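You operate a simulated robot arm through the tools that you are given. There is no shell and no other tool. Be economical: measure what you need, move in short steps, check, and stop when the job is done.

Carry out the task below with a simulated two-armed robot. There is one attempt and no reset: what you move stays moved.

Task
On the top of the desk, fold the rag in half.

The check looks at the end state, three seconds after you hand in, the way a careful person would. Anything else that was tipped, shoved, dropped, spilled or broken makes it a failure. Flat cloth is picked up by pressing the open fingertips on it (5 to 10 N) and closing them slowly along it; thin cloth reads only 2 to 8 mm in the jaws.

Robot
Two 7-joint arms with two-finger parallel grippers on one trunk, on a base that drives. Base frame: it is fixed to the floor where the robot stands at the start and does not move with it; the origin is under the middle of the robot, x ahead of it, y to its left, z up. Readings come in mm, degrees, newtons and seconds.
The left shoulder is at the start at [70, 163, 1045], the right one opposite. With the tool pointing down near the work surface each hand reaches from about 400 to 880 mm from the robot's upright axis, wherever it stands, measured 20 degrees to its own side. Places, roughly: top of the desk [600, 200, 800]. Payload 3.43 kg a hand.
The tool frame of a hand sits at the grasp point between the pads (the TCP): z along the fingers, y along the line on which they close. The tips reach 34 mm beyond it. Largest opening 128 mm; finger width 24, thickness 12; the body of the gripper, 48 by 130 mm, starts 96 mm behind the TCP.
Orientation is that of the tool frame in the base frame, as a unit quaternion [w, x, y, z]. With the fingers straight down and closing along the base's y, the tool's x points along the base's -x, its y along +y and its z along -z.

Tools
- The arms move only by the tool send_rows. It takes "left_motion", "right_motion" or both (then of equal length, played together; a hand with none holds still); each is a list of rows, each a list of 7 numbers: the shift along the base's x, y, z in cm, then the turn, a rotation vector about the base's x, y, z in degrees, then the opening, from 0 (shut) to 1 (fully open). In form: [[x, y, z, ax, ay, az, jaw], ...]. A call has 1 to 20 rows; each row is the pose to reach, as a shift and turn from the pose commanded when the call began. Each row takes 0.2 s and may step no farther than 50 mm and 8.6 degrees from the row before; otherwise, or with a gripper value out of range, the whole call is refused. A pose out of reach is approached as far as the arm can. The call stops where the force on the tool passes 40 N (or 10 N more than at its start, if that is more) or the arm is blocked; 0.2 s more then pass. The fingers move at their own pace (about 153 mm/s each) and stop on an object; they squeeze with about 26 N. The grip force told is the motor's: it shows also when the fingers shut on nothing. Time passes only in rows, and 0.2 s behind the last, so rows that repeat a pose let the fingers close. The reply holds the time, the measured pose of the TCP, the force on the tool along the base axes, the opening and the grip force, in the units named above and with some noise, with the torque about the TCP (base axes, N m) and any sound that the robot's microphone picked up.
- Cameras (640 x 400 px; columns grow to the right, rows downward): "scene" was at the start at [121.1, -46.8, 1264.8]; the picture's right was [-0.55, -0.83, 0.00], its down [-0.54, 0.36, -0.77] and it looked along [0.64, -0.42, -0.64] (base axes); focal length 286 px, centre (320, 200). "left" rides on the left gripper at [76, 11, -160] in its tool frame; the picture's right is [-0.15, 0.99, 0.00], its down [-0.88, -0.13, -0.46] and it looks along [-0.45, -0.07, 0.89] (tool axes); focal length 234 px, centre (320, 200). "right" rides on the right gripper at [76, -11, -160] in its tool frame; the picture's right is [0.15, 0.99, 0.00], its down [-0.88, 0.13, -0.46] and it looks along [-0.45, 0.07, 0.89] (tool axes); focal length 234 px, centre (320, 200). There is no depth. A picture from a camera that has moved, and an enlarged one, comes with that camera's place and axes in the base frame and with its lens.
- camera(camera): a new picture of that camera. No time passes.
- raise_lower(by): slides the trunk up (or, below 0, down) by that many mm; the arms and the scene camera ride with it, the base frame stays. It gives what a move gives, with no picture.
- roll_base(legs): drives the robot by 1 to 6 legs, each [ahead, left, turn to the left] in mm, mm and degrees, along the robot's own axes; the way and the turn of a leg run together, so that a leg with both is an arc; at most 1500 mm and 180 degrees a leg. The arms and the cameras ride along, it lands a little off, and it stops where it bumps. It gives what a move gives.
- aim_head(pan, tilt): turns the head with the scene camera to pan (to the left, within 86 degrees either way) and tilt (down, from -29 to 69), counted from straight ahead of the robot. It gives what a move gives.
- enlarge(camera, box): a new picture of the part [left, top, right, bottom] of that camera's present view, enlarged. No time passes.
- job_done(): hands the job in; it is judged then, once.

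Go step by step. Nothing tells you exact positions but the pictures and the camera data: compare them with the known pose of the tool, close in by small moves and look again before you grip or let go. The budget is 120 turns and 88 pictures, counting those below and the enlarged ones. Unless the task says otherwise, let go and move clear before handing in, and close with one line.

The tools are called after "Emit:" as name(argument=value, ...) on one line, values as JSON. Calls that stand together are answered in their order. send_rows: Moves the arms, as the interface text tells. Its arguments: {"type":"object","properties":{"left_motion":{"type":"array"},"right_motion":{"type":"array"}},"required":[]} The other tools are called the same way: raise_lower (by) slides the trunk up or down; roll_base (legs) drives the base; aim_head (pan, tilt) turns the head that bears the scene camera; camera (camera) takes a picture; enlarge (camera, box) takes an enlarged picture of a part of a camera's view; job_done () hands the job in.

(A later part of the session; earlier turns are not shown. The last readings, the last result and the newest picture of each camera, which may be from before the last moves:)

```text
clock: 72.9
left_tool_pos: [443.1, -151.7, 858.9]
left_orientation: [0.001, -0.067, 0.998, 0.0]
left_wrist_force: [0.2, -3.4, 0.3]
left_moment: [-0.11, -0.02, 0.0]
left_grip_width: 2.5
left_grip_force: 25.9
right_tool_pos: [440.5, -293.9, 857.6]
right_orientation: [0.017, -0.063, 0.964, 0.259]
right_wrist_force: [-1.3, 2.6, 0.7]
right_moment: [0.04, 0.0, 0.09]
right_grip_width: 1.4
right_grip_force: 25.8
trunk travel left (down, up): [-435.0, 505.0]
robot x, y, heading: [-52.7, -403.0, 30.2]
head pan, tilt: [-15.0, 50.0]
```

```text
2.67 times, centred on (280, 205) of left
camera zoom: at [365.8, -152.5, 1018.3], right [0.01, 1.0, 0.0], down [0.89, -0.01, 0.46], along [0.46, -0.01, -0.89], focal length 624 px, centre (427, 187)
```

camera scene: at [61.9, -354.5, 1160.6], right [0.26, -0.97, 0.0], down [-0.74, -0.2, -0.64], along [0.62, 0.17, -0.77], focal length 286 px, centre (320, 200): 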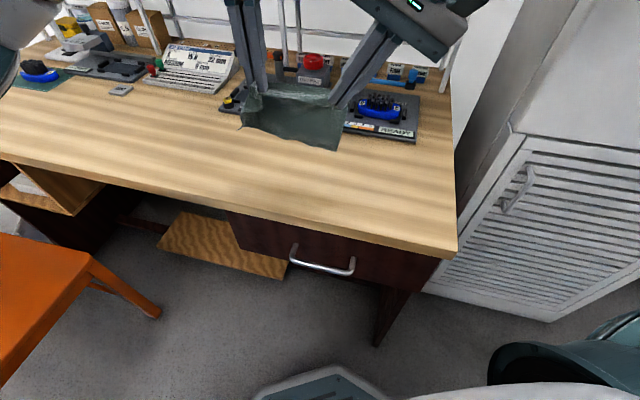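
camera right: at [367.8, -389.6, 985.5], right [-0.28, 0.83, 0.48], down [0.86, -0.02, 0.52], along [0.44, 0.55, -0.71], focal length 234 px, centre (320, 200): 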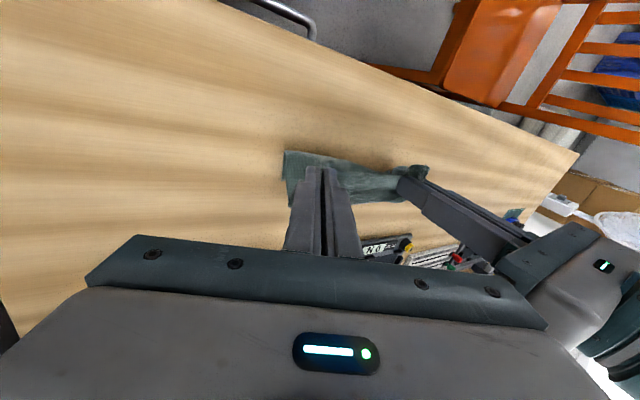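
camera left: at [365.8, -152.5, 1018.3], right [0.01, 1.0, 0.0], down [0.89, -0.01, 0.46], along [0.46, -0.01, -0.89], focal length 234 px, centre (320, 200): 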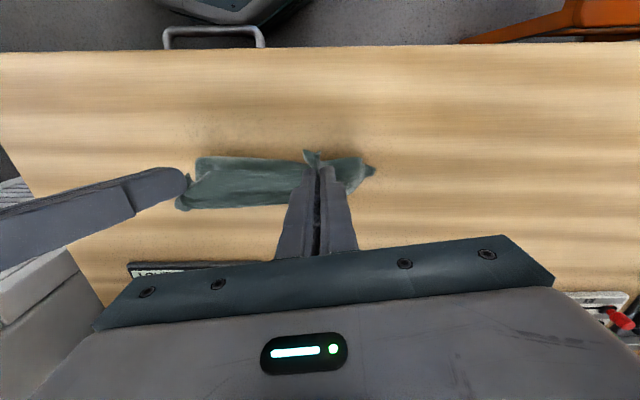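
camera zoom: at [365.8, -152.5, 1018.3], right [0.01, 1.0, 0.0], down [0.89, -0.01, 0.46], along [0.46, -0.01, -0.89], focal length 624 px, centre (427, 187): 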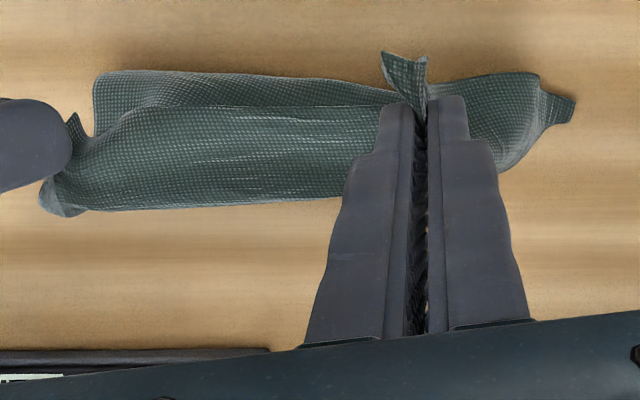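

The wrist views confirm it. The far edge lies under the near edge on the robot side, and the cloth bows away at the far side. I lower both hands, nudging them forward so the two edges line up.

Emit:
send_rows(left_motion=[[0.2, 0, -1, 0, 0, 0, 0], [0.5, 0, -2, 0, 0, 0, 0], [0.8, 0, -3, 0, 0, 0, 0], [1.1, 0, -4, 0, 0, 0, 0], [1.3, 0, -4.8, 0, 0, 0, 0], [1.3, 0, -5.4, 0, 0, 0, 0]], right_motion=[[0.1, 0, -1, 0, 0, 0, 0], [0.3, 0, -2, 0, 0, 0, 0], [0.5, 0, -3, 0, 0, 0, 0], [0.7, 0, -4, 0, 0, 0, 0], [0.8, 0, -4.6, 0, 0, 0, 0], [0.8, 0, -4.9, 0, 0, 0, 0]])

Emit:
enlarge(camera="left", box=[160, 110, 400, 260])

Emit:
enlarge(camera="scene", box=[212, 80, 372, 180])

```text
clock: 74.3
left_tool_pos: [456.2, -151.7, 805.4]
left_orientation: [0.0, -0.067, 0.998, 0.001]
left_wrist_force: [0.4, -3.2, 1.1]
left_moment: [-0.09, -0.01, 0.0]
left_grip_width: 2.4
left_grip_force: 25.6
right_tool_pos: [448.7, -293.8, 809.6]
right_orientation: [0.018, -0.063, 0.963, 0.26]
right_wrist_force: [-0.8, 2.2, -0.8]
right_moment: [0.08, -0.01, 0.04]
right_grip_width: 1.3
right_grip_force: 25.8
trunk travel left (down, up): [-435.0, 505.0]
robot x, y, heading: [-58.4, -398.7, 29.9]
head pan, tilt: [-15.0, 50.0]
```

```text
2.67 times, centred on (280, 185) of left
camera zoom: at [378.5, -152.4, 964.6], right [0.01, 1.0, 0.0], down [0.89, -0.01, 0.46], along [0.46, -0.01, -0.89], focal length 624 px, centre (427, 240)
```

zoom: 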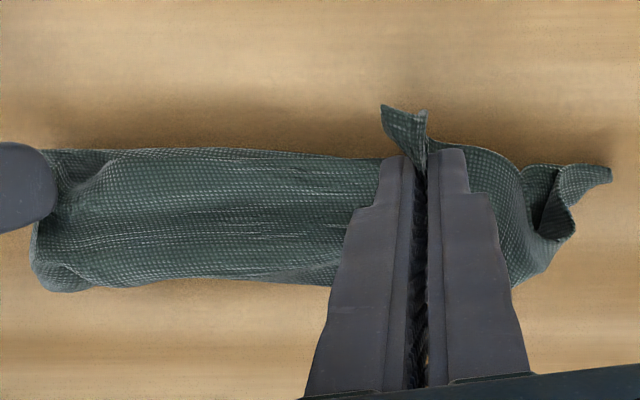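

```text
4.00 times, centred on (292, 130) of scene
camera zoom: at [61.6, -354.4, 1160.7], right [0.26, -0.97, 0.0], down [-0.74, -0.2, -0.64], along [0.62, 0.17, -0.77], focal length 1146 px, centre (432, 480)
```

zoom: 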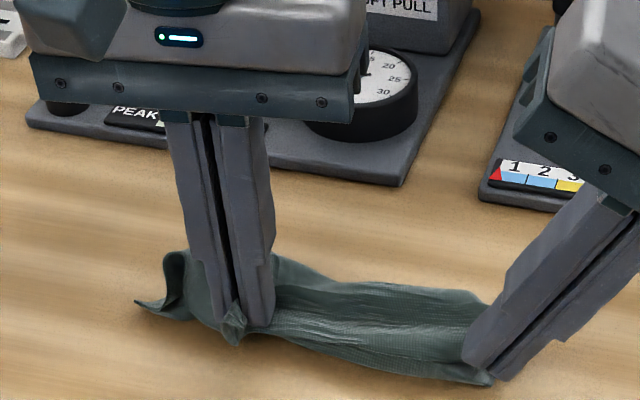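

The edges line up, but the fold is only about 50 mm deep, so the lower layer is probably rumpled. I re-lay it: lift, trail the lower half by moving forward while lowering, then come back over it.

Emit:
send_rows(left_motion=[[0, 0, 2.5, 0, 0, 0, 0], [0, 0, 5, 0, 0, 0, 0], [0, 0, 8, 0, 0, 0, 0], [1, 0, 8, 0, 0, 0, 0], [2.5, 0, 7, 0, 0, 0, 0], [4, 0, 6, 0, 0, 0, 0], [5.5, 0, 5, 0, 0, 0, 0], [6.8, 0, 4, 0, 0, 0, 0], [7.5, 0, 3.2, 0, 0, 0, 0]], right_motion=[[0, 0, 2.5, 0, 0, 0, 0], [0, 0, 5, 0, 0, 0, 0], [0, 0, 8, 0, 0, 0, 0], [1, 0, 8, 0, 0, 0, 0], [2.5, 0, 7, 0, 0, 0, 0], [4, 0, 6, 0, 0, 0, 0], [5.5, 0, 5, 0, 0, 0, 0], [6.8, 0, 4, 0, 0, 0, 0], [7.5, 0, 3.2, 0, 0, 0, 0]])

Emit:
enlarge(camera="left", box=[160, 110, 400, 260])

Emit:
enlarge(camera="scene", box=[212, 50, 372, 150])

```text
clock: 76.3
left_tool_pos: [531.4, -152.2, 837.7]
left_orientation: [-0.001, -0.066, 0.998, 0.0]
left_wrist_force: [0.4, -3.0, 0.5]
left_moment: [-0.09, 0.01, 0.0]
left_grip_width: 2.7
left_grip_force: 26.1
right_tool_pos: [523.6, -293.1, 841.0]
right_orientation: [0.017, -0.063, 0.964, 0.259]
right_wrist_force: [-0.5, 2.8, 0.1]
right_moment: [0.07, 0.03, 0.09]
right_grip_width: 1.4
right_grip_force: 25.9
trunk travel left (down, up): [-435.0, 505.0]
robot x, y, heading: [-59.4, -406.0, 30.0]
head pan, tilt: [-15.0, 50.0]
```

```text
2.67 times, centred on (280, 185) of left
camera zoom: at [454.6, -152.7, 996.7], right [0.01, 1.0, 0.0], down [0.89, -0.01, 0.46], along [0.45, -0.01, -0.89], focal length 624 px, centre (427, 240)
```

zoom: 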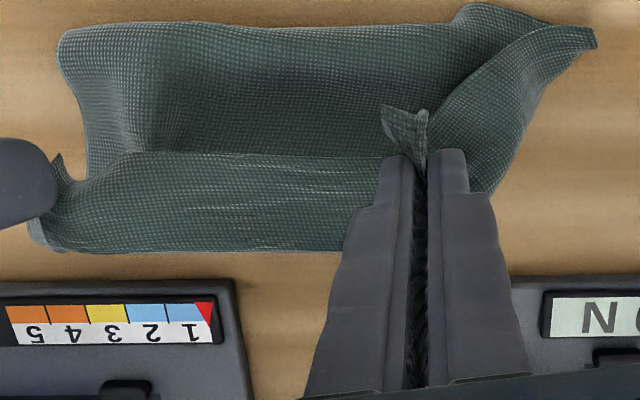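

```text
4.00 times, centred on (292, 100) of scene
camera zoom: at [62.0, -354.5, 1160.6], right [0.26, -0.97, 0.0], down [-0.74, -0.2, -0.64], along [0.62, 0.17, -0.77], focal length 1146 px, centre (432, 600)
```

zoom: 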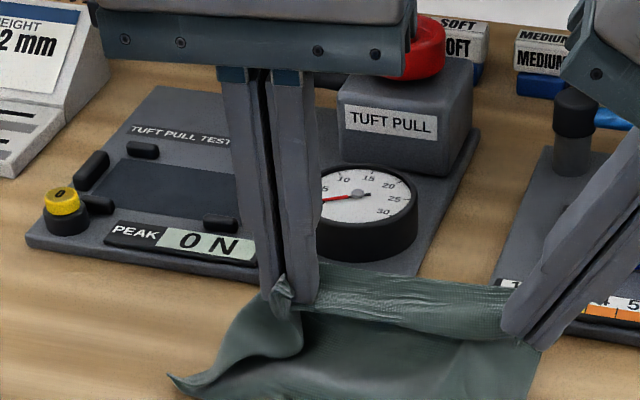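

The lower half now lies flat, trailing toward the robot with its edge near x≈488. I bring the hands back about 3 cm while lowering to set the near edge on it.

Emit:
send_rows(left_motion=[[-0.6, 0, -0.7, 0, 0, 0, 0], [-1.2, 0, -1.4, 0, 0, 0, 0], [-1.8, 0, -2.1, 0, 0, 0, 0], [-2.4, 0, -2.8, 0, 0, 0, 0], [-2.7, 0, -3.4, 0, 0, 0, 0], [-2.7, 0, -3.7, 0, 0, 0, 0]], right_motion=[[-0.6, 0, -0.7, 0, 0, 0, 0], [-1.3, 0, -1.4, 0, 0, 0, 0], [-1.9, 0, -2.1, 0, 0, 0, 0], [-2.5, 0, -2.7, 0, 0, 0, 0], [-2.9, 0, -3.1, 0, 0, 0, 0], [-2.9, 0, -3.3, 0, 0, 0, 0]])

Emit:
enlarge(camera="left", box=[160, 110, 400, 260])

Emit:
enlarge(camera="scene", box=[212, 60, 372, 160])

```text
clock: 77.7
left_tool_pos: [504.2, -152.1, 801.3]
left_orientation: [0.001, -0.066, 0.998, 0.0]
left_wrist_force: [0.4, -3.9, 0.9]
left_moment: [-0.17, 0.01, -0.03]
left_grip_width: 2.5
left_grip_force: 26.2
right_tool_pos: [494.2, -292.6, 808.4]
right_orientation: [0.019, -0.064, 0.963, 0.26]
right_wrist_force: [0.2, 4.1, -0.5]
right_moment: [0.08, 0.01, 0.07]
right_grip_width: 1.7
right_grip_force: 26.2
trunk travel left (down, up): [-435.0, 505.0]
robot x, y, heading: [-59.3, -401.5, 29.8]
head pan, tilt: [-15.0, 50.0]
```

```text
2.67 times, centred on (280, 185) of left
camera zoom: at [426.8, -152.5, 959.5], right [0.01, 1.0, 0.0], down [0.89, -0.01, 0.46], along [0.46, -0.01, -0.89], focal length 624 px, centre (427, 240)
```

zoom: 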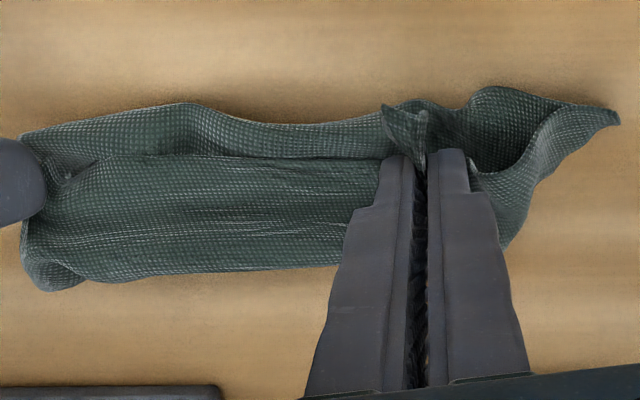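

```text
4.00 times, centred on (292, 110) of scene
camera zoom: at [61.7, -354.5, 1160.7], right [0.26, -0.97, 0.0], down [-0.74, -0.2, -0.64], along [0.62, 0.17, -0.77], focal length 1146 px, centre (432, 560)
```

zoom: 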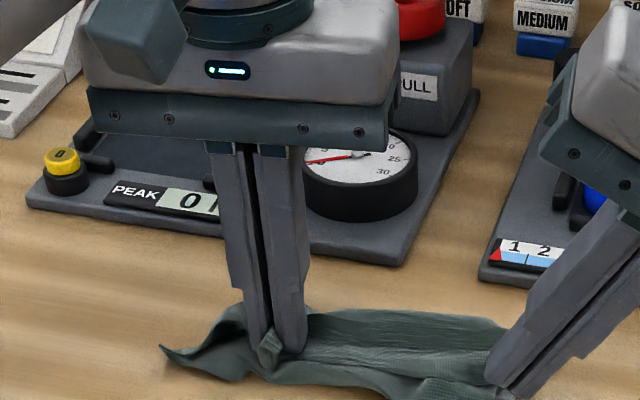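

The fold is forming, but the top edge at the right trails the bottom edge by about 10 mm. I move the right hand back a bit, settle both to light contact, and release gently.

Emit:
send_rows(left_motion=[[-0.2, 0, 0, 0, 0, 0, 0], [-0.4, 0, -0.2, 0, 0, 0, 0], [-0.4, -0.2, -0.4, 0, 0, 0, 0], [-0.4, -0.2, -0.4, 0, 0, 0, 0.06], [-0.4, -0.2, -0.4, 0, 0, 0, 0.12], [-0.4, -0.2, -0.4, 0, 0, 0, 0.18]], right_motion=[[-0.5, 0, 0, 0, 0, 0, 0], [-1.0, 0, -0.2, 0, 0, 0, 0], [-1.2, 0.2, -0.4, 0, 0, 0, 0], [-1.2, 0.2, -0.4, 0, 0, 0, 0.06], [-1.2, 0.2, -0.4, 0, 0, 0, 0.12], [-1.2, 0.2, -0.4, 0, 0, 0, 0.18]])

Emit:
enlarge(camera="left", box=[160, 110, 400, 260])

```text
clock: 79.1
left_tool_pos: [499.2, -153.9, 797.9]
left_orientation: [0.0, -0.066, 0.998, 0.0]
left_wrist_force: [0.5, 0.6, 4.6]
left_moment: [0.01, 0.03, -0.05]
left_grip_width: 21.9
left_grip_force: 0.1
right_tool_pos: [481.5, -291.0, 804.9]
right_orientation: [0.019, -0.063, 0.964, 0.259]
right_wrist_force: [1.2, 0.6, 0.2]
right_moment: [-0.01, -0.02, 0.02]
right_grip_width: 23.2
right_grip_force: 0.2
trunk travel left (down, up): [-435.0, 505.0]
robot x, y, heading: [-55.5, -399.0, 30.0]
head pan, tilt: [-15.0, 50.0]
```

```text
2.67 times, centred on (280, 185) of left
camera zoom: at [422.4, -154.5, 955.9], right [0.01, 1.0, 0.0], down [0.89, -0.01, 0.46], along [0.46, -0.01, -0.89], focal length 624 px, centre (427, 240)
```

zoom: 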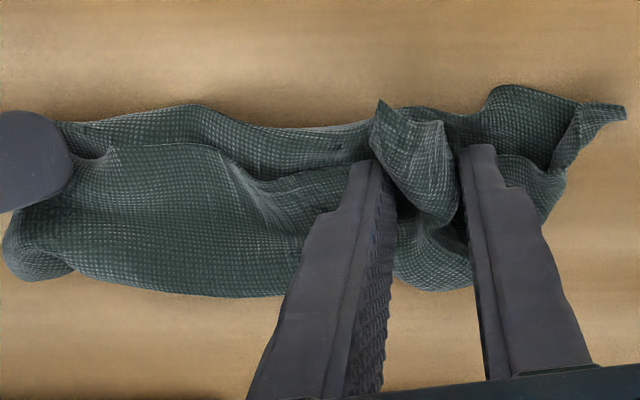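

Both hands are open. I withdraw each along its own axis and look at the result.

Emit:
send_rows(left_motion=[[0, 0, 2, 0, 0, 0, 0.18], [0, 0, 5, 0, 0, 0, 0.18], [0, 2, 9, 0, 0, 0, 0.18], [0, 6, 12, 0, 0, 0, 0.18], [-1, 10, 13, 0, 0, 0, 0.18], [-1, 14, 13, 0, 0, 0, 0.18]], right_motion=[[0, -1, 1.73, 0, 0, 0, 0.18], [0, -2.5, 4.3, 0, 0, 0, 0.18], [-1, -5, 7, 0, 0, 0, 0.18], [-3, -8, 9, 0, 0, 0, 0.18], [-5, -11, 11, 0, 0, 0, 0.18], [-7, -13, 12, 0, 0, 0, 0.18]])

Emit:
enlarge(camera="scene", box=[212, 70, 372, 170])

Emit:
camera(camera="left")

```text
clock: 80.5
left_tool_pos: [489.4, -14.1, 926.8]
left_orientation: [-0.001, -0.067, 0.998, -0.001]
left_wrist_force: [1.1, 0.6, -0.6]
left_moment: [0.04, -0.02, 0.01]
left_grip_width: 23.1
left_grip_force: 0.2
right_tool_pos: [410.3, -421.2, 924.1]
right_orientation: [0.018, -0.064, 0.963, 0.259]
right_wrist_force: [-0.4, 0.3, -0.1]
right_moment: [-0.02, -0.02, -0.02]
right_grip_width: 22.9
right_grip_force: 0.1
trunk travel left (down, up): [-435.0, 505.0]
robot x, y, heading: [-53.6, -402.0, 30.1]
head pan, tilt: [-15.0, 50.0]
```

```text
4.00 times, centred on (292, 120) of scene
camera zoom: at [61.0, -354.2, 1160.7], right [0.26, -0.97, 0.0], down [-0.74, -0.2, -0.64], along [0.62, 0.17, -0.77], focal length 1146 px, centre (432, 520)
```

zoom: 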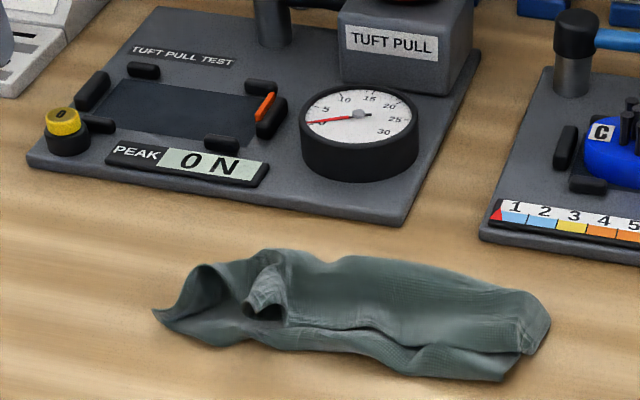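

```text
25 pictures are left
camera left: at [411.8, -14.7, 1085.7], right [0.01, 1.0, 0.0], down [0.89, -0.01, 0.46], along [0.46, -0.01, -0.89], focal length 234 px, centre (320, 200)
```

left: 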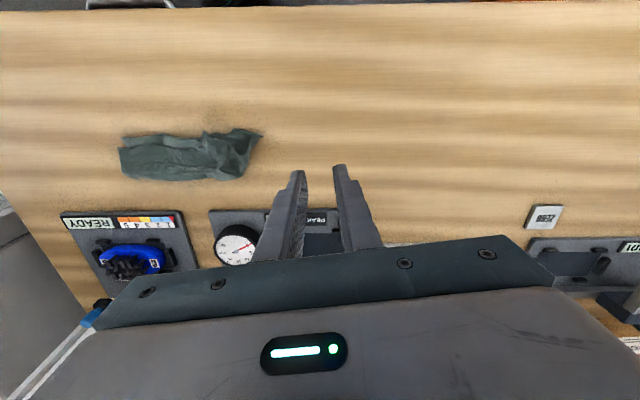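

The rag is mostly folded, with the crease on the far side. At the left end the top corner is curled up and pulled inward. I move the left hand above it and look closely.

Emit:
send_rows(left_motion=[[0, -3, -1, 0, 0, 0, 0.28], [0, -7, -2, 0, 0, 0, 0.28], [0, -11, -4, 0, 0, 0, 0.28], [0, -13, -6, 0, 0, 0, 0.28]])

Emit:
enlarge(camera="left", box=[140, 110, 400, 272])

Emit:
enlarge(camera="scene", box=[240, 120, 320, 170])

```text
clock: 81.5
left_tool_pos: [491.0, -144.8, 866.7]
left_orientation: [0.0, -0.067, 0.998, 0.0]
left_wrist_force: [0.6, -0.2, 0.8]
left_moment: [-0.03, 0.05, 0.01]
left_grip_width: 35.6
left_grip_force: 0.0
right_tool_pos: [412.7, -423.0, 922.6]
right_orientation: [0.017, -0.063, 0.964, 0.259]
right_wrist_force: [0.7, 0.8, -0.1]
right_moment: [0.03, 0.03, -0.01]
right_grip_width: 23.2
right_grip_force: 0.1
trunk travel left (down, up): [-435.0, 505.0]
robot x, y, heading: [-56.5, -403.4, 30.1]
head pan, tilt: [-15.0, 50.0]
```

```text
2.46 times, centred on (270, 191) of left
camera zoom: at [413.7, -145.2, 1025.4], right [0.01, 1.0, 0.0], down [0.89, -0.01, 0.46], along [0.46, -0.01, -0.89], focal length 576 px, centre (443, 222)
```

zoom: 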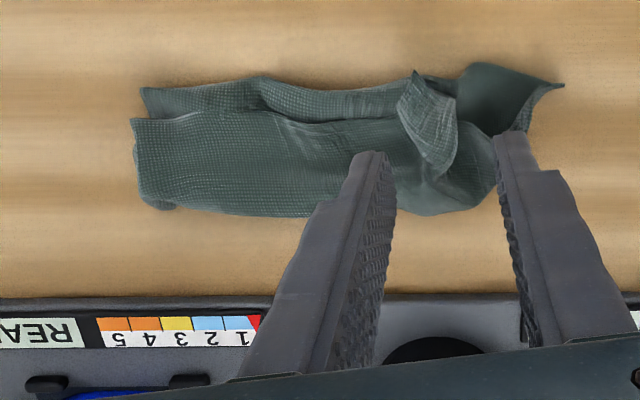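

```text
8.00 times, centred on (280, 145) of scene
camera zoom: at [62.0, -354.5, 1160.7], right [0.26, -0.97, 0.0], down [-0.74, -0.2, -0.64], along [0.62, 0.17, -0.77], focal length 2291 px, centre (640, 640)
```

zoom: 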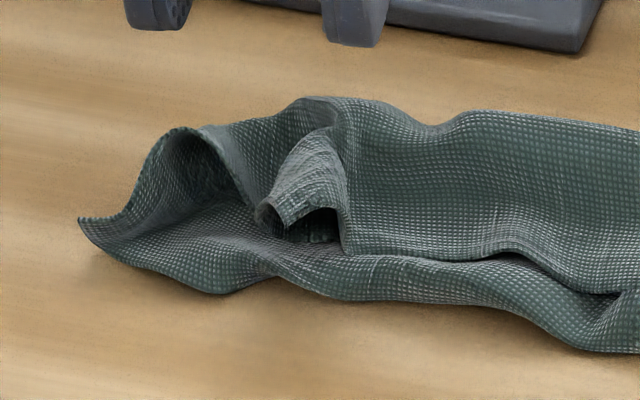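

The curled corner stands up as a flap near (487,−150). I pin the right end with the closed right fingers so the cloth can't slide, and straddle the flap with the left.

Emit:
send_rows(right_motion=[[1.5, 2.5, -1.5, 0, 0, 0, 0], [3, 5, -3, 0, 0, 0, 0], [4.5, 7.5, -4.5, 0, 0, 0, 0], [6, 10, -6, 0, 0, 0, 0], [7.5, 12, -7.5, 0, 0, 0, 0], [9.3, 14.4, -9, 0, 0, 0, 0], [9.3, 14.4, -11, 0, 0, 0, 0], [9.3, 14.4, -11.5, 0, 0, 0, 0]], left_motion=[[0, -0.5, 0, 0, 0, 0, 0.36], [-0.2, -0.6, 0, 0, 0, 0, 0.36], [-0.2, -0.6, -1, 0, 0, 0, 0.36], [-0.2, -0.6, -2, 0, 0, 0, 0.36], [-0.2, -0.6, -3, 0, 0, 0, 0.36], [-0.2, -0.6, -4, 0, 0, 0, 0.36], [-0.2, -0.6, -5, 0, 0, 0, 0.36], [-0.2, -0.6, -5.7, 0, 0, 0, 0.36]])

Emit:
enlarge(camera="left", box=[140, 90, 400, 252])

```text
clock: 83.3
left_tool_pos: [488.1, -149.5, 810.4]
left_orientation: [0.0, -0.066, 0.998, -0.001]
left_wrist_force: [-1.1, 0.6, -0.6]
left_moment: [0.0, -0.03, 0.03]
left_grip_width: 45.9
left_grip_force: 0.0
right_tool_pos: [505.1, -275.9, 809.9]
right_orientation: [0.018, -0.064, 0.964, 0.259]
right_wrist_force: [0.3, -0.1, 0.6]
right_moment: [0.0, 0.0, -0.01]
right_grip_width: 0.0
right_grip_force: 25.9
trunk travel left (down, up): [-435.0, 505.0]
robot x, y, heading: [-57.9, -401.8, 30.0]
head pan, tilt: [-15.0, 50.0]
```

```text
2.46 times, centred on (270, 171) of left
camera zoom: at [411.0, -150.2, 968.2], right [0.01, 1.0, 0.0], down [0.89, -0.01, 0.46], along [0.46, -0.01, -0.89], focal length 576 px, centre (443, 271)
```

zoom: 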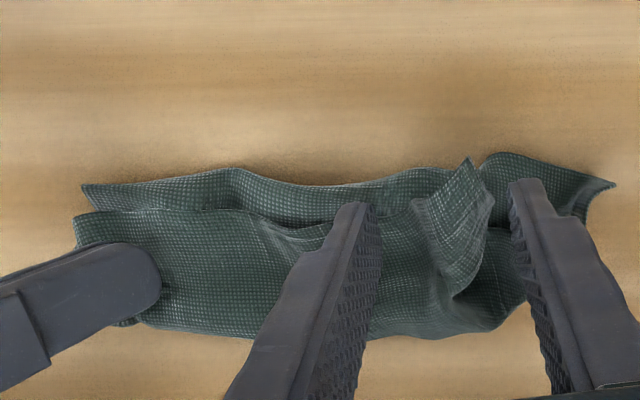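

The flap is between the left fingers. I press the right pin down gently and close the left on the flap.

Emit:
send_rows(right_motion=[[0, 0, -0.3, 0, 0, 0, 0], [0, 0, -0.5, 0, 0, 0, 0], [0, 0, -0.7, 0, 0, 0, 0], [0, 0, -0.8, 0, 0, 0, 0]], left_motion=[[-0.2, -0.1, -0.2, 0, 0, 0, 0.36], [-0.3, -0.1, -0.4, 0, 0, 0, 0.25], [-0.3, -0.1, -0.4, 0, 0, 0, 0.12], [-0.3, -0.1, -0.4, 0, 0, 0, 0]])

Emit:
enlarge(camera="left", box=[140, 90, 400, 252])

```text
clock: 84.3
left_tool_pos: [485.4, -150.5, 806.0]
left_orientation: [0.0, -0.066, 0.998, 0.0]
left_wrist_force: [0.1, -0.5, 0.9]
left_moment: [0.02, 0.0, 0.0]
left_grip_width: 2.8
left_grip_force: 25.9
right_tool_pos: [505.9, -276.7, 802.4]
right_orientation: [0.019, -0.063, 0.964, 0.259]
right_wrist_force: [-0.1, -0.6, -0.1]
right_moment: [-0.02, 0.0, 0.0]
right_grip_width: 0.1
right_grip_force: 26.4
trunk travel left (down, up): [-435.0, 505.0]
robot x, y, heading: [-57.3, -400.7, 29.9]
head pan, tilt: [-15.0, 50.0]
```

```text
2.46 times, centred on (270, 171) of left
camera zoom: at [408.1, -151.4, 964.7], right [0.01, 1.0, 0.0], down [0.89, -0.01, 0.46], along [0.46, -0.01, -0.89], focal length 576 px, centre (443, 271)
```

zoom: 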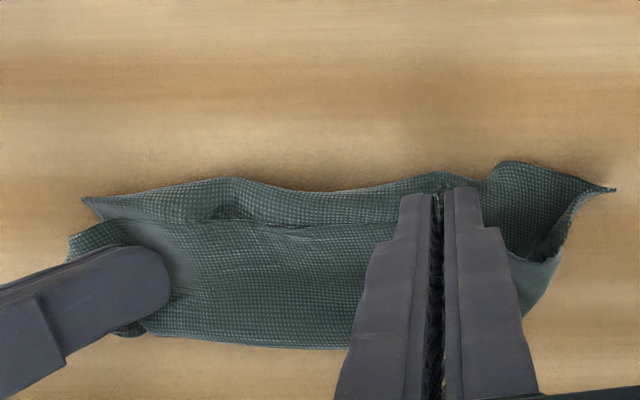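

Emit:
send_rows(right_motion=[[0, 0, -0.15, 0, 0, 0, 0], [0, 0, -0.3, 0, 0, 0, 0], [0, 0, -0.42, 0, 0, 0, 0]])

```text
clock: 85.1
left_tool_pos: [485.5, -150.1, 805.1]
left_orientation: [0.0, -0.067, 0.998, 0.0]
left_wrist_force: [0.5, 0.3, 0.4]
left_moment: [0.0, 0.01, 0.04]
left_grip_width: 2.5
left_grip_force: 25.4
right_tool_pos: [504.2, -276.3, 798.1]
right_orientation: [0.019, -0.064, 0.963, 0.26]
right_wrist_force: [1.1, -1.1, 6.0]
right_moment: [0.03, -0.04, 0.02]
right_grip_width: 0.1
right_grip_force: 25.7
trunk travel left (down, up): [-435.0, 505.0]
robot x, y, heading: [-54.2, -399.4, 30.0]
head pan, tilt: [-15.0, 50.0]
```

The pin holds at 6 N. I pull the gripped corner slightly up and to the left.

Emit:
send_rows(left_motion=[[0, 0.3, 0.8, 0, 0, 0, 0], [0, 1.2, 1.2, 0, 0, 0, 0], [0, 2.2, 1.2, 0, 0, 0, 0], [0, 3, 1.2, 0, 0, 0, 0], [0, 3.7, 1, 0, 0, 0, 0]])

Emit:
enlarge(camera="left", box=[140, 90, 400, 252])

Emit:
enlarge(camera="scene", box=[212, 70, 372, 170])

```text
clock: 86.3
left_tool_pos: [486.2, -113.1, 816.2]
left_orientation: [0.0, -0.066, 0.998, 0.0]
left_wrist_force: [0.9, -2.2, -1.1]
left_moment: [-0.12, 0.0, -0.02]
left_grip_width: 2.6
left_grip_force: 25.9
right_tool_pos: [504.6, -276.5, 796.1]
right_orientation: [0.017, -0.063, 0.964, 0.258]
right_wrist_force: [0.0, 1.9, 1.3]
right_moment: [0.07, 0.03, 0.0]
right_grip_width: 0.0
right_grip_force: 25.5
trunk travel left (down, up): [-435.0, 505.0]
robot x, y, heading: [-59.2, -403.6, 30.4]
head pan, tilt: [-15.0, 50.0]
```

```text
2.46 times, centred on (270, 171) of left
camera zoom: at [407.7, -113.6, 974.6], right [0.01, 1.0, 0.0], down [0.89, -0.01, 0.46], along [0.46, -0.01, -0.89], focal length 576 px, centre (443, 271)
```

zoom: 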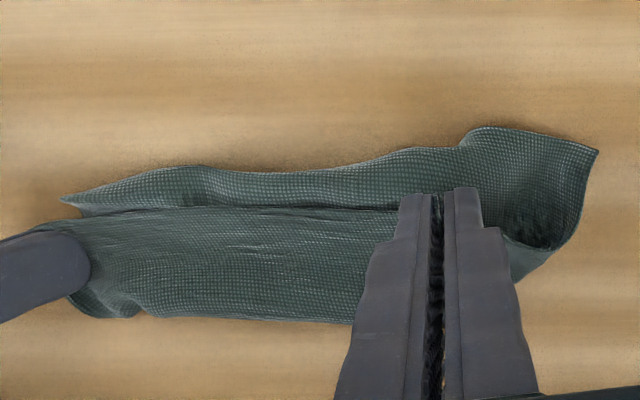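

```text
4.00 times, centred on (292, 120) of scene
camera zoom: at [61.5, -354.3, 1160.6], right [0.26, -0.97, 0.0], down [-0.74, -0.2, -0.64], along [0.62, 0.17, -0.77], focal length 1146 px, centre (432, 520)
```

zoom: 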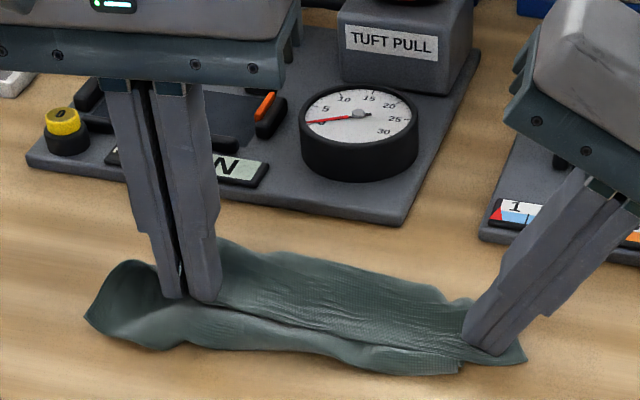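

The whole rag slid a bit left, but the top edge is straighter now. I shift the left corner back about 15 mm to line up with the lower edge, lower it, and release.

Emit:
send_rows(left_motion=[[-0.8, 0.1, -0.4, 0, 0, 0, 0], [-1.6, 0.2, -0.9, 0, 0, 0, 0], [-1.8, 0.2, -1.6, 0, 0, 0, 0], [-1.8, 0.2, -1.6, 0, 0, 0, 0.1], [-1.8, 0.2, -1.6, 0, 0, 0, 0.25], [-1.8, 0.2, -1.6, 0, 0, 0, 0.36], [-1.8, 0.2, 1, 0, 0, 0, 0.36], [-1.8, 0.2, 4, 0, 0, 0, 0.36], [-1.8, 0.2, 7, 0, 0, 0, 0.36]])

Emit:
enlarge(camera="left", box=[140, 90, 400, 252])

```text
clock: 88.3
left_tool_pos: [466.1, -111.5, 886.1]
left_orientation: [0.0, -0.067, 0.998, 0.0]
left_wrist_force: [0.7, -0.4, 0.3]
left_moment: [-0.01, 0.0, -0.02]
left_grip_width: 45.9
left_grip_force: 0.0
right_tool_pos: [503.8, -276.3, 797.2]
right_orientation: [0.018, -0.064, 0.964, 0.259]
right_wrist_force: [-0.1, 0.9, 0.3]
right_moment: [0.04, -0.01, -0.04]
right_grip_width: 0.3
right_grip_force: 26.3
trunk travel left (down, up): [-435.0, 505.0]
robot x, y, heading: [-58.3, -400.8, 29.7]
head pan, tilt: [-15.0, 50.0]
```

```text
2.46 times, centred on (270, 171) of left
camera zoom: at [388.5, -112.4, 1044.9], right [0.01, 1.0, 0.0], down [0.89, -0.01, 0.46], along [0.46, -0.01, -0.89], focal length 576 px, centre (443, 271)
```

zoom: 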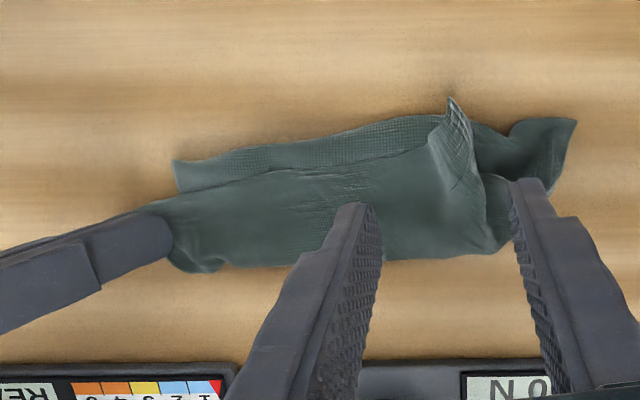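

Emit:
enlarge(camera="left", box=[290, 110, 386, 170])

Emit:
enlarge(camera="scene", box=[222, 110, 318, 170])

```text
6.67 times, centred on (338, 140) of left
camera zoom: at [388.5, -112.4, 1044.9], right [0.01, 1.0, 0.0], down [0.89, -0.01, 0.46], along [0.46, -0.01, -0.89], focal length 1561 px, centre (200, 600)
```

zoom: 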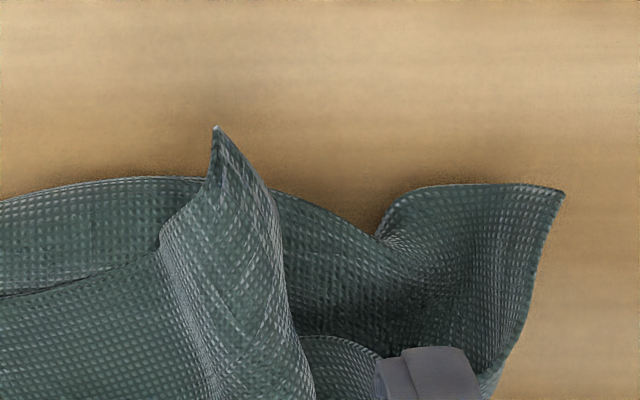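

```text
6.67 times, centred on (270, 140) of scene
camera zoom: at [61.2, -355.0, 1160.7], right [0.26, -0.97, 0.0], down [-0.74, -0.2, -0.64], along [0.62, 0.17, -0.77], focal length 1909 px, centre (653, 600)
```

zoom: 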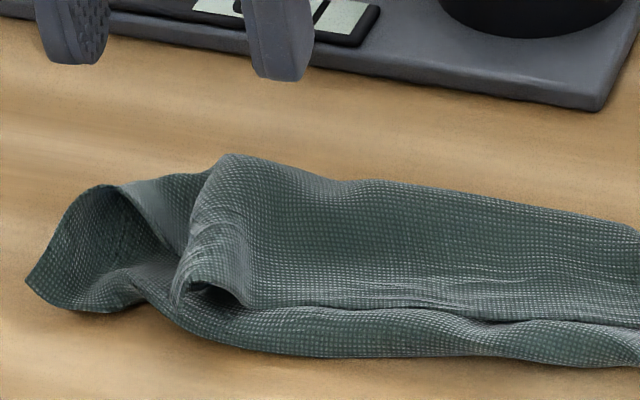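

The corner's ridge sits at about (465,−105) and needs to unroll to the left. I press the closed left fingers lightly on it and sweep left.

Emit:
send_rows(left_motion=[[0.1, 0.2, -1, 0, 0, 0, 0], [0.2, 0.4, -4, 0, 0, 0, 0], [0.2, 0.4, -7, 0, 0, 0, 0], [0.2, 0.5, -8.2, 0, 0, 0, 0], [0.2, 1, -8.7, 0, 0, 0, 0], [0.2, 1.5, -8.9, 0, 0, 0, 0], [0.2, 2.2, -9, 0, 0, 0, 0], [0.2, 3, -9, 0, 0, 0, 0], [0.2, 3.8, -9, 0, 0, 0, 0], [0.2, 4.5, -9, 0, 0, 0, 0], [0.2, 4.5, -8, 0, 0, 0, 0], [0.2, 4.5, -5, 0, 0, 0, 0], [0.2, 4.5, -1, 0, 0, 0, 0], [0.2, 4.5, 2, 0, 0, 0, 0]])

Emit:
enlarge(camera="left", box=[140, 90, 400, 252])

```text
clock: 91.3
left_tool_pos: [468.8, -67.3, 905.7]
left_orientation: [0.0, -0.066, 0.998, 0.0]
left_wrist_force: [0.4, -0.1, 0.2]
left_moment: [-0.02, 0.0, -0.04]
left_grip_width: 0.0
left_grip_force: 26.2
right_tool_pos: [504.3, -277.2, 797.2]
right_orientation: [0.018, -0.063, 0.964, 0.259]
right_wrist_force: [-0.2, -0.6, 0.6]
right_moment: [0.03, -0.03, 0.0]
right_grip_width: 0.0
right_grip_force: 26.1
trunk travel left (down, up): [-435.0, 505.0]
robot x, y, heading: [-53.7, -400.0, 30.2]
head pan, tilt: [-15.0, 50.0]
```

```text
2.46 times, centred on (270, 171) of left
camera zoom: at [391.5, -67.6, 1065.0], right [0.01, 1.0, 0.0], down [0.89, -0.01, 0.46], along [0.46, -0.01, -0.89], focal length 576 px, centre (443, 271)
```

zoom: 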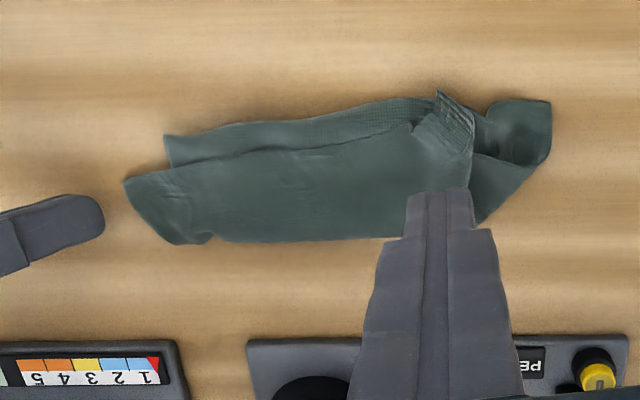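

The cloth slid again, but it is flatter. The top layer sits about 25 mm too far right. I now pin only the exposed strip of the lower layer with the right hand, then pull the top corner left with the left hand.

Emit:
send_rows(right_motion=[[0, 0, 2.5, 0, 0, 0, 0], [-1.8, 2, 4, 0, 0, 0, 0], [-3.6, 4.5, 4, 0, 0, 0, 0], [-3.7, 6, 2.5, 0, 0, 0, 0], [-3.7, 6, 0.8, 0, 0, 0, 0], [-3.7, 6, 0.2, 0, 0, 0, 0], [-3.7, 6, 0, 0, 0, 0, 0]], left_motion=[[0, 0, 0, 0, 0, 0, 0.3], [-1, -0.2, -1, 0, 0, 0, 0.3], [-1.2, -0.4, -3, 0, 0, 0, 0.3], [-1.2, -0.4, -4, 0, 0, 0, 0.3], [-1.2, -0.4, -5, 0, 0, 0, 0.3], [-1.2, -0.4, -6, 0, 0, 0, 0.3], [-1.2, -0.4, -7, 0, 0, 0, 0.3]])

Emit:
enlarge(camera="left", box=[140, 90, 400, 252])

```text
clock: 92.9
left_tool_pos: [456.9, -70.7, 835.5]
left_orientation: [0.0, -0.066, 0.998, 0.0]
left_wrist_force: [0.5, -0.4, -0.7]
left_moment: [0.0, -0.03, 0.01]
left_grip_width: 38.3
left_grip_force: 0.1
right_tool_pos: [467.6, -216.5, 796.9]
right_orientation: [0.018, -0.064, 0.964, 0.259]
right_wrist_force: [-1.0, 0.3, 0.0]
right_moment: [0.01, 0.01, 0.01]
right_grip_width: 0.0
right_grip_force: 26.1
trunk travel left (down, up): [-435.0, 505.0]
robot x, y, heading: [-56.2, -396.5, 29.9]
head pan, tilt: [-15.0, 50.0]
```

```text
2.46 times, centred on (270, 171) of left
camera zoom: at [379.5, -70.7, 994.5], right [0.01, 1.0, 0.0], down [0.89, -0.01, 0.46], along [0.46, -0.01, -0.89], focal length 576 px, centre (443, 271)
```

zoom: 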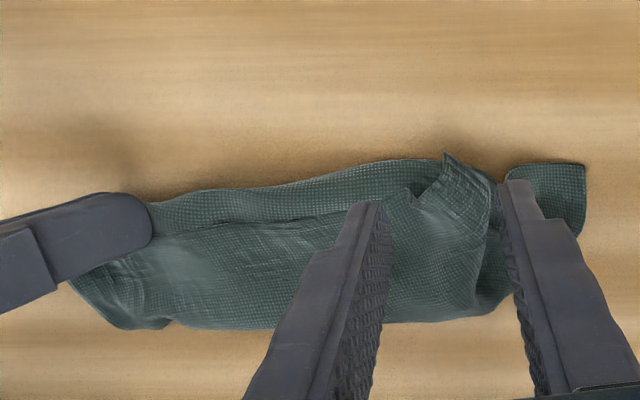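

Emit:
send_rows(right_motion=[[0, 0, -0.15, 0, 0, 0, 0], [0, 0, -0.3, 0, 0, 0, 0], [0, 0, -0.3, 0, 0, 0, 0], [0, 0, -0.3, 0, 0, 0, 0], [0, 0, -0.3, 0, 0, 0, 0], [0, 0, -0.3, 0, 0, 0, 0], [0, 0, -0.3, 0, 0, 0, 0]], left_motion=[[0, 0.4, -2, 0, 0, 0, 0.3], [0, 0.4, -3.3, 0, 0, 0, 0.3], [0, 0.4, -3.7, 0, 0, 0, 0.24], [0, 0.4, -3.7, 0, 0, 0, 0.18], [0, 0.4, -3.7, 0, 0, 0, 0.1], [0, 0.4, -3.7, 0, 0, 0, 0.02], [0, 0.4, -3.7, 0, 0, 0, 0]])

Emit:
enlarge(camera="left", box=[140, 90, 400, 252])

```text
clock: 94.5
left_tool_pos: [455.7, -67.1, 800.4]
left_orientation: [0.001, -0.066, 0.998, 0.0]
left_wrist_force: [0.2, 0.2, 0.2]
left_moment: [0.01, 0.02, 0.03]
left_grip_width: 2.4
left_grip_force: 26.1
right_tool_pos: [468.4, -215.6, 795.8]
right_orientation: [0.019, -0.065, 0.963, 0.26]
right_wrist_force: [5.3, 1.6, 21.7]
right_moment: [0.22, -0.17, -0.02]
right_grip_width: 0.0
right_grip_force: 26.1
trunk travel left (down, up): [-435.0, 505.0]
robot x, y, heading: [-58.7, -400.4, 30.2]
head pan, tilt: [-15.0, 50.0]
```

```text
2.46 times, centred on (270, 171) of left
camera zoom: at [378.3, -68.0, 958.4], right [0.01, 1.0, 0.0], down [0.89, -0.01, 0.46], along [0.46, -0.01, -0.89], focal length 576 px, centre (443, 271)
```

zoom: 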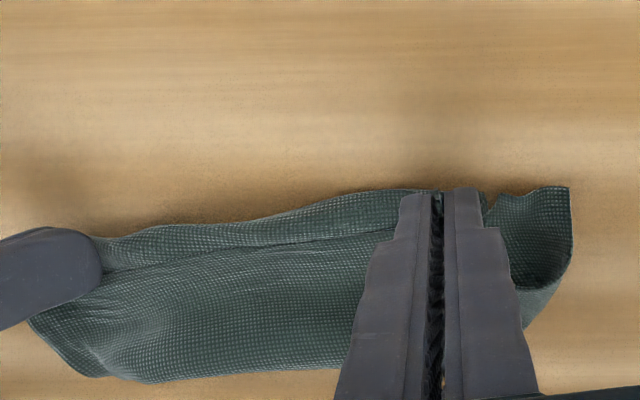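

The corner is gripped again at 2.4 mm and the lower layer is firmly pinned. I pull the corner about 3 cm left, lower it, and open.

Emit:
send_rows(left_motion=[[0, 0.2, 0.5, 0, 0, 0, 0], [0, 0.9, 0.8, 0, 0, 0, 0], [0, 1.6, 0.8, 0, 0, 0, 0], [0, 2.3, 0.8, 0, 0, 0, 0], [0, 3, 0.7, 0, 0, 0, 0], [0, 3.2, 0.3, 0, 0, 0, 0]])

Emit:
enlarge(camera="left", box=[140, 90, 400, 252])

```text
clock: 95.9
left_tool_pos: [454.4, -35.2, 802.5]
left_orientation: [0.001, -0.066, 0.998, 0.0]
left_wrist_force: [-0.3, -0.7, 0.3]
left_moment: [-0.01, -0.05, 0.0]
left_grip_width: 2.6
left_grip_force: 26.0
right_tool_pos: [467.8, -216.9, 795.0]
right_orientation: [0.019, -0.063, 0.963, 0.26]
right_wrist_force: [5.7, 2.6, 27.5]
right_moment: [0.33, -0.18, -0.05]
right_grip_width: 0.0
right_grip_force: 25.7
trunk travel left (down, up): [-435.0, 505.0]
robot x, y, heading: [-54.2, -398.4, 29.9]
head pan, tilt: [-15.0, 50.0]
```

```text
2.46 times, centred on (270, 171) of left
camera zoom: at [378.2, -35.6, 961.6], right [0.01, 1.0, 0.0], down [0.89, -0.01, 0.46], along [0.46, -0.01, -0.89], focal length 576 px, centre (443, 271)
```

zoom: 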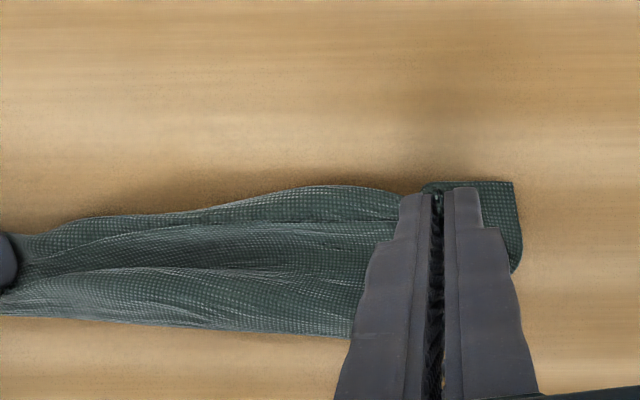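

The left end now lines up well. I open the left hand there and lift away.

Emit:
send_rows(left_motion=[[0, 0.5, -0.1, 0, 0, 0, 0], [0, 0.5, -0.2, 0, 0, 0, 0.1], [0, 0.5, -0.2, 0, 0, 0, 0.2], [0, 0.5, -0.2, 0, 0, 0, 0.3], [0, 0.5, 1.5, 0, 0, 0, 0.3], [-0.5, 0.5, 5, 0, 0, 0, 0.3], [-1, 0.5, 9, 0, 0, 0, 0.3]])

Emit:
enlarge(camera="left", box=[100, 90, 420, 290])

```text
clock: 97.5
left_tool_pos: [444.7, -30.1, 893.2]
left_orientation: [0.001, -0.067, 0.998, 0.0]
left_wrist_force: [0.6, -0.1, -0.1]
left_moment: [0.0, -0.05, 0.0]
left_grip_width: 38.4
left_grip_force: 0.1
right_tool_pos: [466.5, -216.8, 795.6]
right_orientation: [0.019, -0.064, 0.963, 0.26]
right_wrist_force: [3.6, -1.5, 33.2]
right_moment: [0.2, -0.13, -0.02]
right_grip_width: 0.2
right_grip_force: 25.6
trunk travel left (down, up): [-435.0, 505.0]
robot x, y, heading: [-58.9, -401.3, 30.3]
head pan, tilt: [-15.0, 50.0]
```

```text
2.00 times, centred on (260, 190) of left
camera zoom: at [366.9, -31.6, 1052.7], right [0.01, 1.0, 0.0], down [0.89, -0.01, 0.46], along [0.46, -0.01, -0.89], focal length 468 px, centre (440, 220)
```

zoom: 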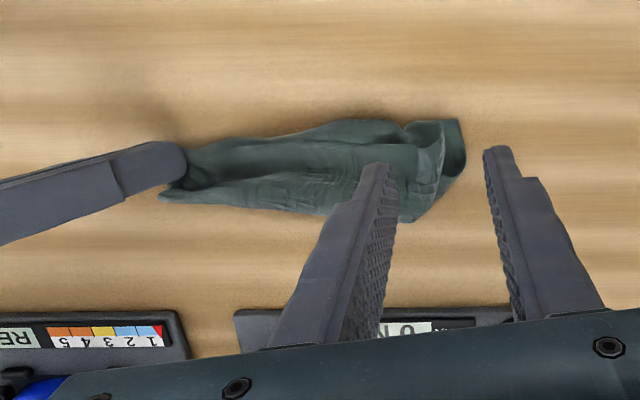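

The left end is much better. I lift the right pin away and look at everything.

Emit:
send_rows(right_motion=[[0, -0.2, 1.5, 0, 0, 0, 0], [-1, -1.5, 4, 0, 0, 0, 0], [-3, -4.5, 6, 0, 0, 0, 0], [-5, -8, 8, 0, 0, 0, 0], [-7, -12, 9, 0, 0, 0, 0]])

Emit:
enlarge(camera="scene", box=[196, 80, 356, 180])

```text
clock: 98.7
left_tool_pos: [446.1, -30.3, 893.1]
left_orientation: [0.0, -0.066, 0.998, 0.001]
left_wrist_force: [-1.1, -0.7, 1.4]
left_moment: [0.08, -0.01, 0.0]
left_grip_width: 38.3
left_grip_force: 0.1
right_tool_pos: [396.8, -338.6, 884.8]
right_orientation: [0.018, -0.064, 0.963, 0.26]
right_wrist_force: [-0.5, 0.0, 0.4]
right_moment: [0.06, -0.02, -0.03]
right_grip_width: 0.0
right_grip_force: 26.0
trunk travel left (down, up): [-435.0, 505.0]
robot x, y, heading: [-55.2, -398.7, 30.4]
head pan, tilt: [-15.0, 50.0]
```

```text
4.00 times, centred on (276, 130) of scene
camera zoom: at [61.0, -356.1, 1160.8], right [0.26, -0.97, 0.0], down [-0.74, -0.2, -0.64], along [0.62, 0.17, -0.77], focal length 1146 px, centre (496, 480)
```

zoom: 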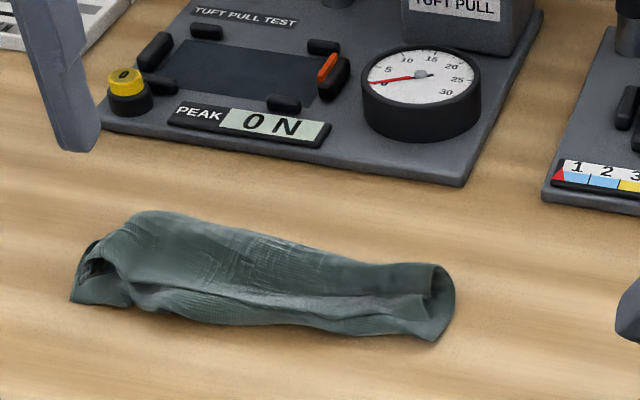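

The rag is folded along its length but still puffy like a tube. I press it flat at several spots with the open left fingertips, along its middle at about x≈480.

Emit:
send_rows(left_motion=[[1, -3, -1, 0, 0, 0, 0.35], [2.5, -7, -2, 0, 0, 0, 0.35], [3.5, -11, -4, 0, 0, 0, 0.35], [3.8, -13.5, -6, 0, 0, 0, 0.35], [3.8, -13.5, -8, 0, 0, 0, 0.35], [3.8, -13.5, -9, 0, 0, 0, 0.35], [3.8, -13.5, -9.6, 0, 0, 0, 0.35], [3.8, -13.5, -9.7, 0, 0, 0, 0.35], [3.8, -13.5, -8, 0, 0, 0, 0.35], [3.8, -13.5, -6, 0, 0, 0, 0.35]])

Emit:
enlarge(camera="scene", box=[196, 80, 356, 180])

```text
clock: 100.9
left_tool_pos: [484.9, -163.7, 831.8]
left_orientation: [-0.001, -0.067, 0.998, -0.001]
left_wrist_force: [0.6, -0.4, 0.6]
left_moment: [0.01, -0.03, 0.01]
left_grip_width: 44.5
left_grip_force: 0.0
right_tool_pos: [396.5, -338.4, 884.1]
right_orientation: [0.019, -0.064, 0.964, 0.259]
right_wrist_force: [-0.3, -0.1, -0.6]
right_moment: [0.01, 0.0, 0.02]
right_grip_width: 0.1
right_grip_force: 26.0
trunk travel left (down, up): [-435.0, 505.0]
robot x, y, heading: [-53.7, -396.3, 30.1]
head pan, tilt: [-15.0, 50.0]
```

```text
4.00 times, centred on (276, 130) of scene
camera zoom: at [61.5, -354.8, 1160.6], right [0.26, -0.97, 0.0], down [-0.74, -0.2, -0.64], along [0.62, 0.17, -0.77], focal length 1146 px, centre (496, 480)
```

zoom: 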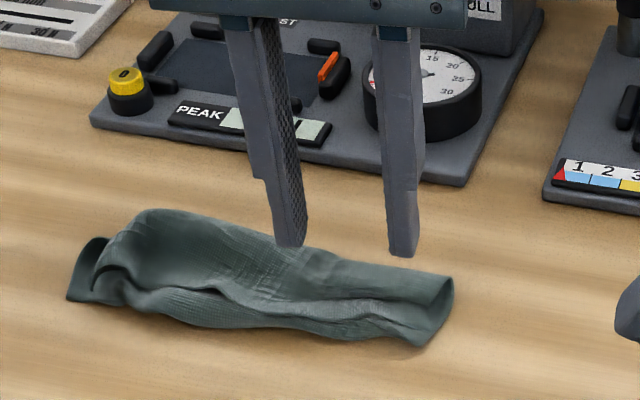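

It flattens where pressed. I continue the presses along the rest of the rag.

Emit:
send_rows(left_motion=[[0, 2.8, 0, 0, 0, 0, 0.35], [0, 2.8, -2, 0, 0, 0, 0.35], [0, 2.8, -3.2, 0, 0, 0, 0.35], [0, 2.8, -3.6, 0, 0, 0, 0.35], [0, 2.8, -3.6, 0, 0, 0, 0.35], [0, 2.8, 0, 0, 0, 0, 0.35], [0, 5.6, 0, 0, 0, 0, 0.35], [0, 5.6, -2, 0, 0, 0, 0.35], [0, 5.6, -3.2, 0, 0, 0, 0.35], [0, 5.6, -3.6, 0, 0, 0, 0.35], [0, 5.6, -3.6, 0, 0, 0, 0.35], [0, 5.6, 0, 0, 0, 0, 0.35], [-0.5, 8.8, 0, 0, 0, 0, 0.35], [-0.5, 8.8, -2, 0, 0, 0, 0.35], [-0.5, 8.8, -3.2, 0, 0, 0, 0.35], [-0.5, 8.8, -3.6, 0, 0, 0, 0.35], [-0.5, 8.8, -3.6, 0, 0, 0, 0.35], [-0.5, 8.8, 0, 0, 0, 0, 0.35]])

Emit:
enlarge(camera="scene", box=[196, 80, 356, 180])

```text
clock: 104.7
left_tool_pos: [479.2, -77.5, 833.4]
left_orientation: [0.0, -0.066, 0.998, -0.001]
left_wrist_force: [-0.9, -0.2, 0.2]
left_moment: [-0.02, -0.01, -0.04]
left_grip_width: 45.0
left_grip_force: 0.1
right_tool_pos: [396.6, -338.2, 884.7]
right_orientation: [0.019, -0.063, 0.964, 0.259]
right_wrist_force: [0.9, -0.4, 0.0]
right_moment: [0.0, -0.03, 0.02]
right_grip_width: 0.0
right_grip_force: 26.4
trunk travel left (down, up): [-435.0, 505.0]
robot x, y, heading: [-54.9, -397.3, 30.2]
head pan, tilt: [-15.0, 50.0]
```

```text
4.00 times, centred on (276, 130) of scene
camera zoom: at [60.7, -355.4, 1160.7], right [0.26, -0.97, 0.0], down [-0.74, -0.2, -0.64], along [0.62, 0.17, -0.77], focal length 1146 px, centre (496, 480)
```

zoom: 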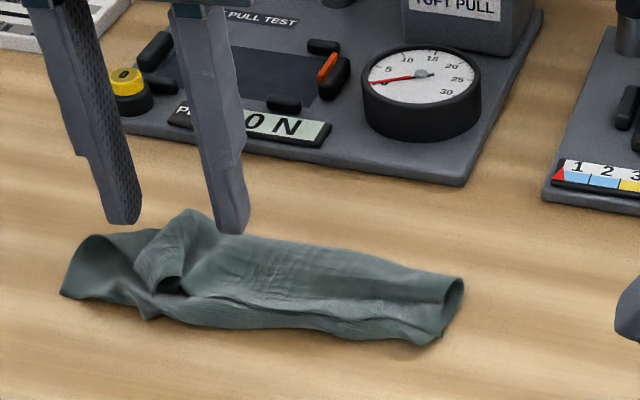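

The left corner popped up again. I move the left hand aside for a clear look at it.

Emit:
send_rows(left_motion=[[0, 1.5, 2, 0, 0, 0, 0], [-0.5, 4, 4, 0, 0, 0, 0], [-1, 7.5, 5, 0, 0, 0, 0]])

Emit:
enlarge(camera="left", box=[100, 100, 340, 250])

```text
clock: 105.5
left_tool_pos: [468.2, -2.1, 882.0]
left_orientation: [-0.001, -0.066, 0.998, -0.001]
left_wrist_force: [-0.1, 0.9, 0.3]
left_moment: [-0.02, 0.0, -0.01]
left_grip_width: 0.1
left_grip_force: 26.2
right_tool_pos: [397.6, -336.3, 884.8]
right_orientation: [0.018, -0.064, 0.964, 0.258]
right_wrist_force: [-0.5, 0.2, -0.1]
right_moment: [-0.01, -0.01, 0.03]
right_grip_width: 0.0
right_grip_force: 26.4
trunk travel left (down, up): [-435.0, 505.0]
robot x, y, heading: [-57.6, -396.8, 30.2]
head pan, tilt: [-15.0, 50.0]
```

```text
2.67 times, centred on (220, 175) of left
camera zoom: at [391.9, -2.0, 1041.1], right [0.02, 1.0, 0.0], down [0.89, -0.01, 0.46], along [0.46, -0.01, -0.89], focal length 624 px, centre (587, 267)
```

zoom: 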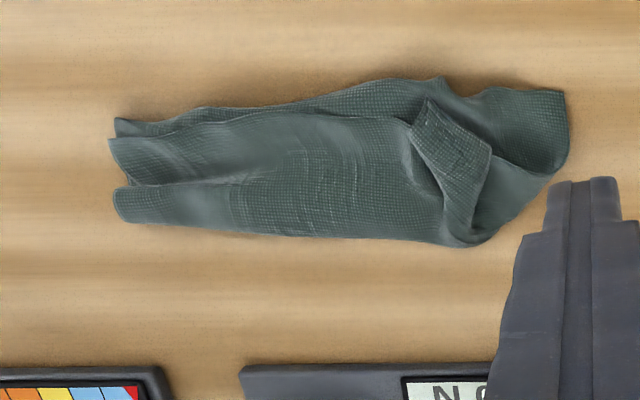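

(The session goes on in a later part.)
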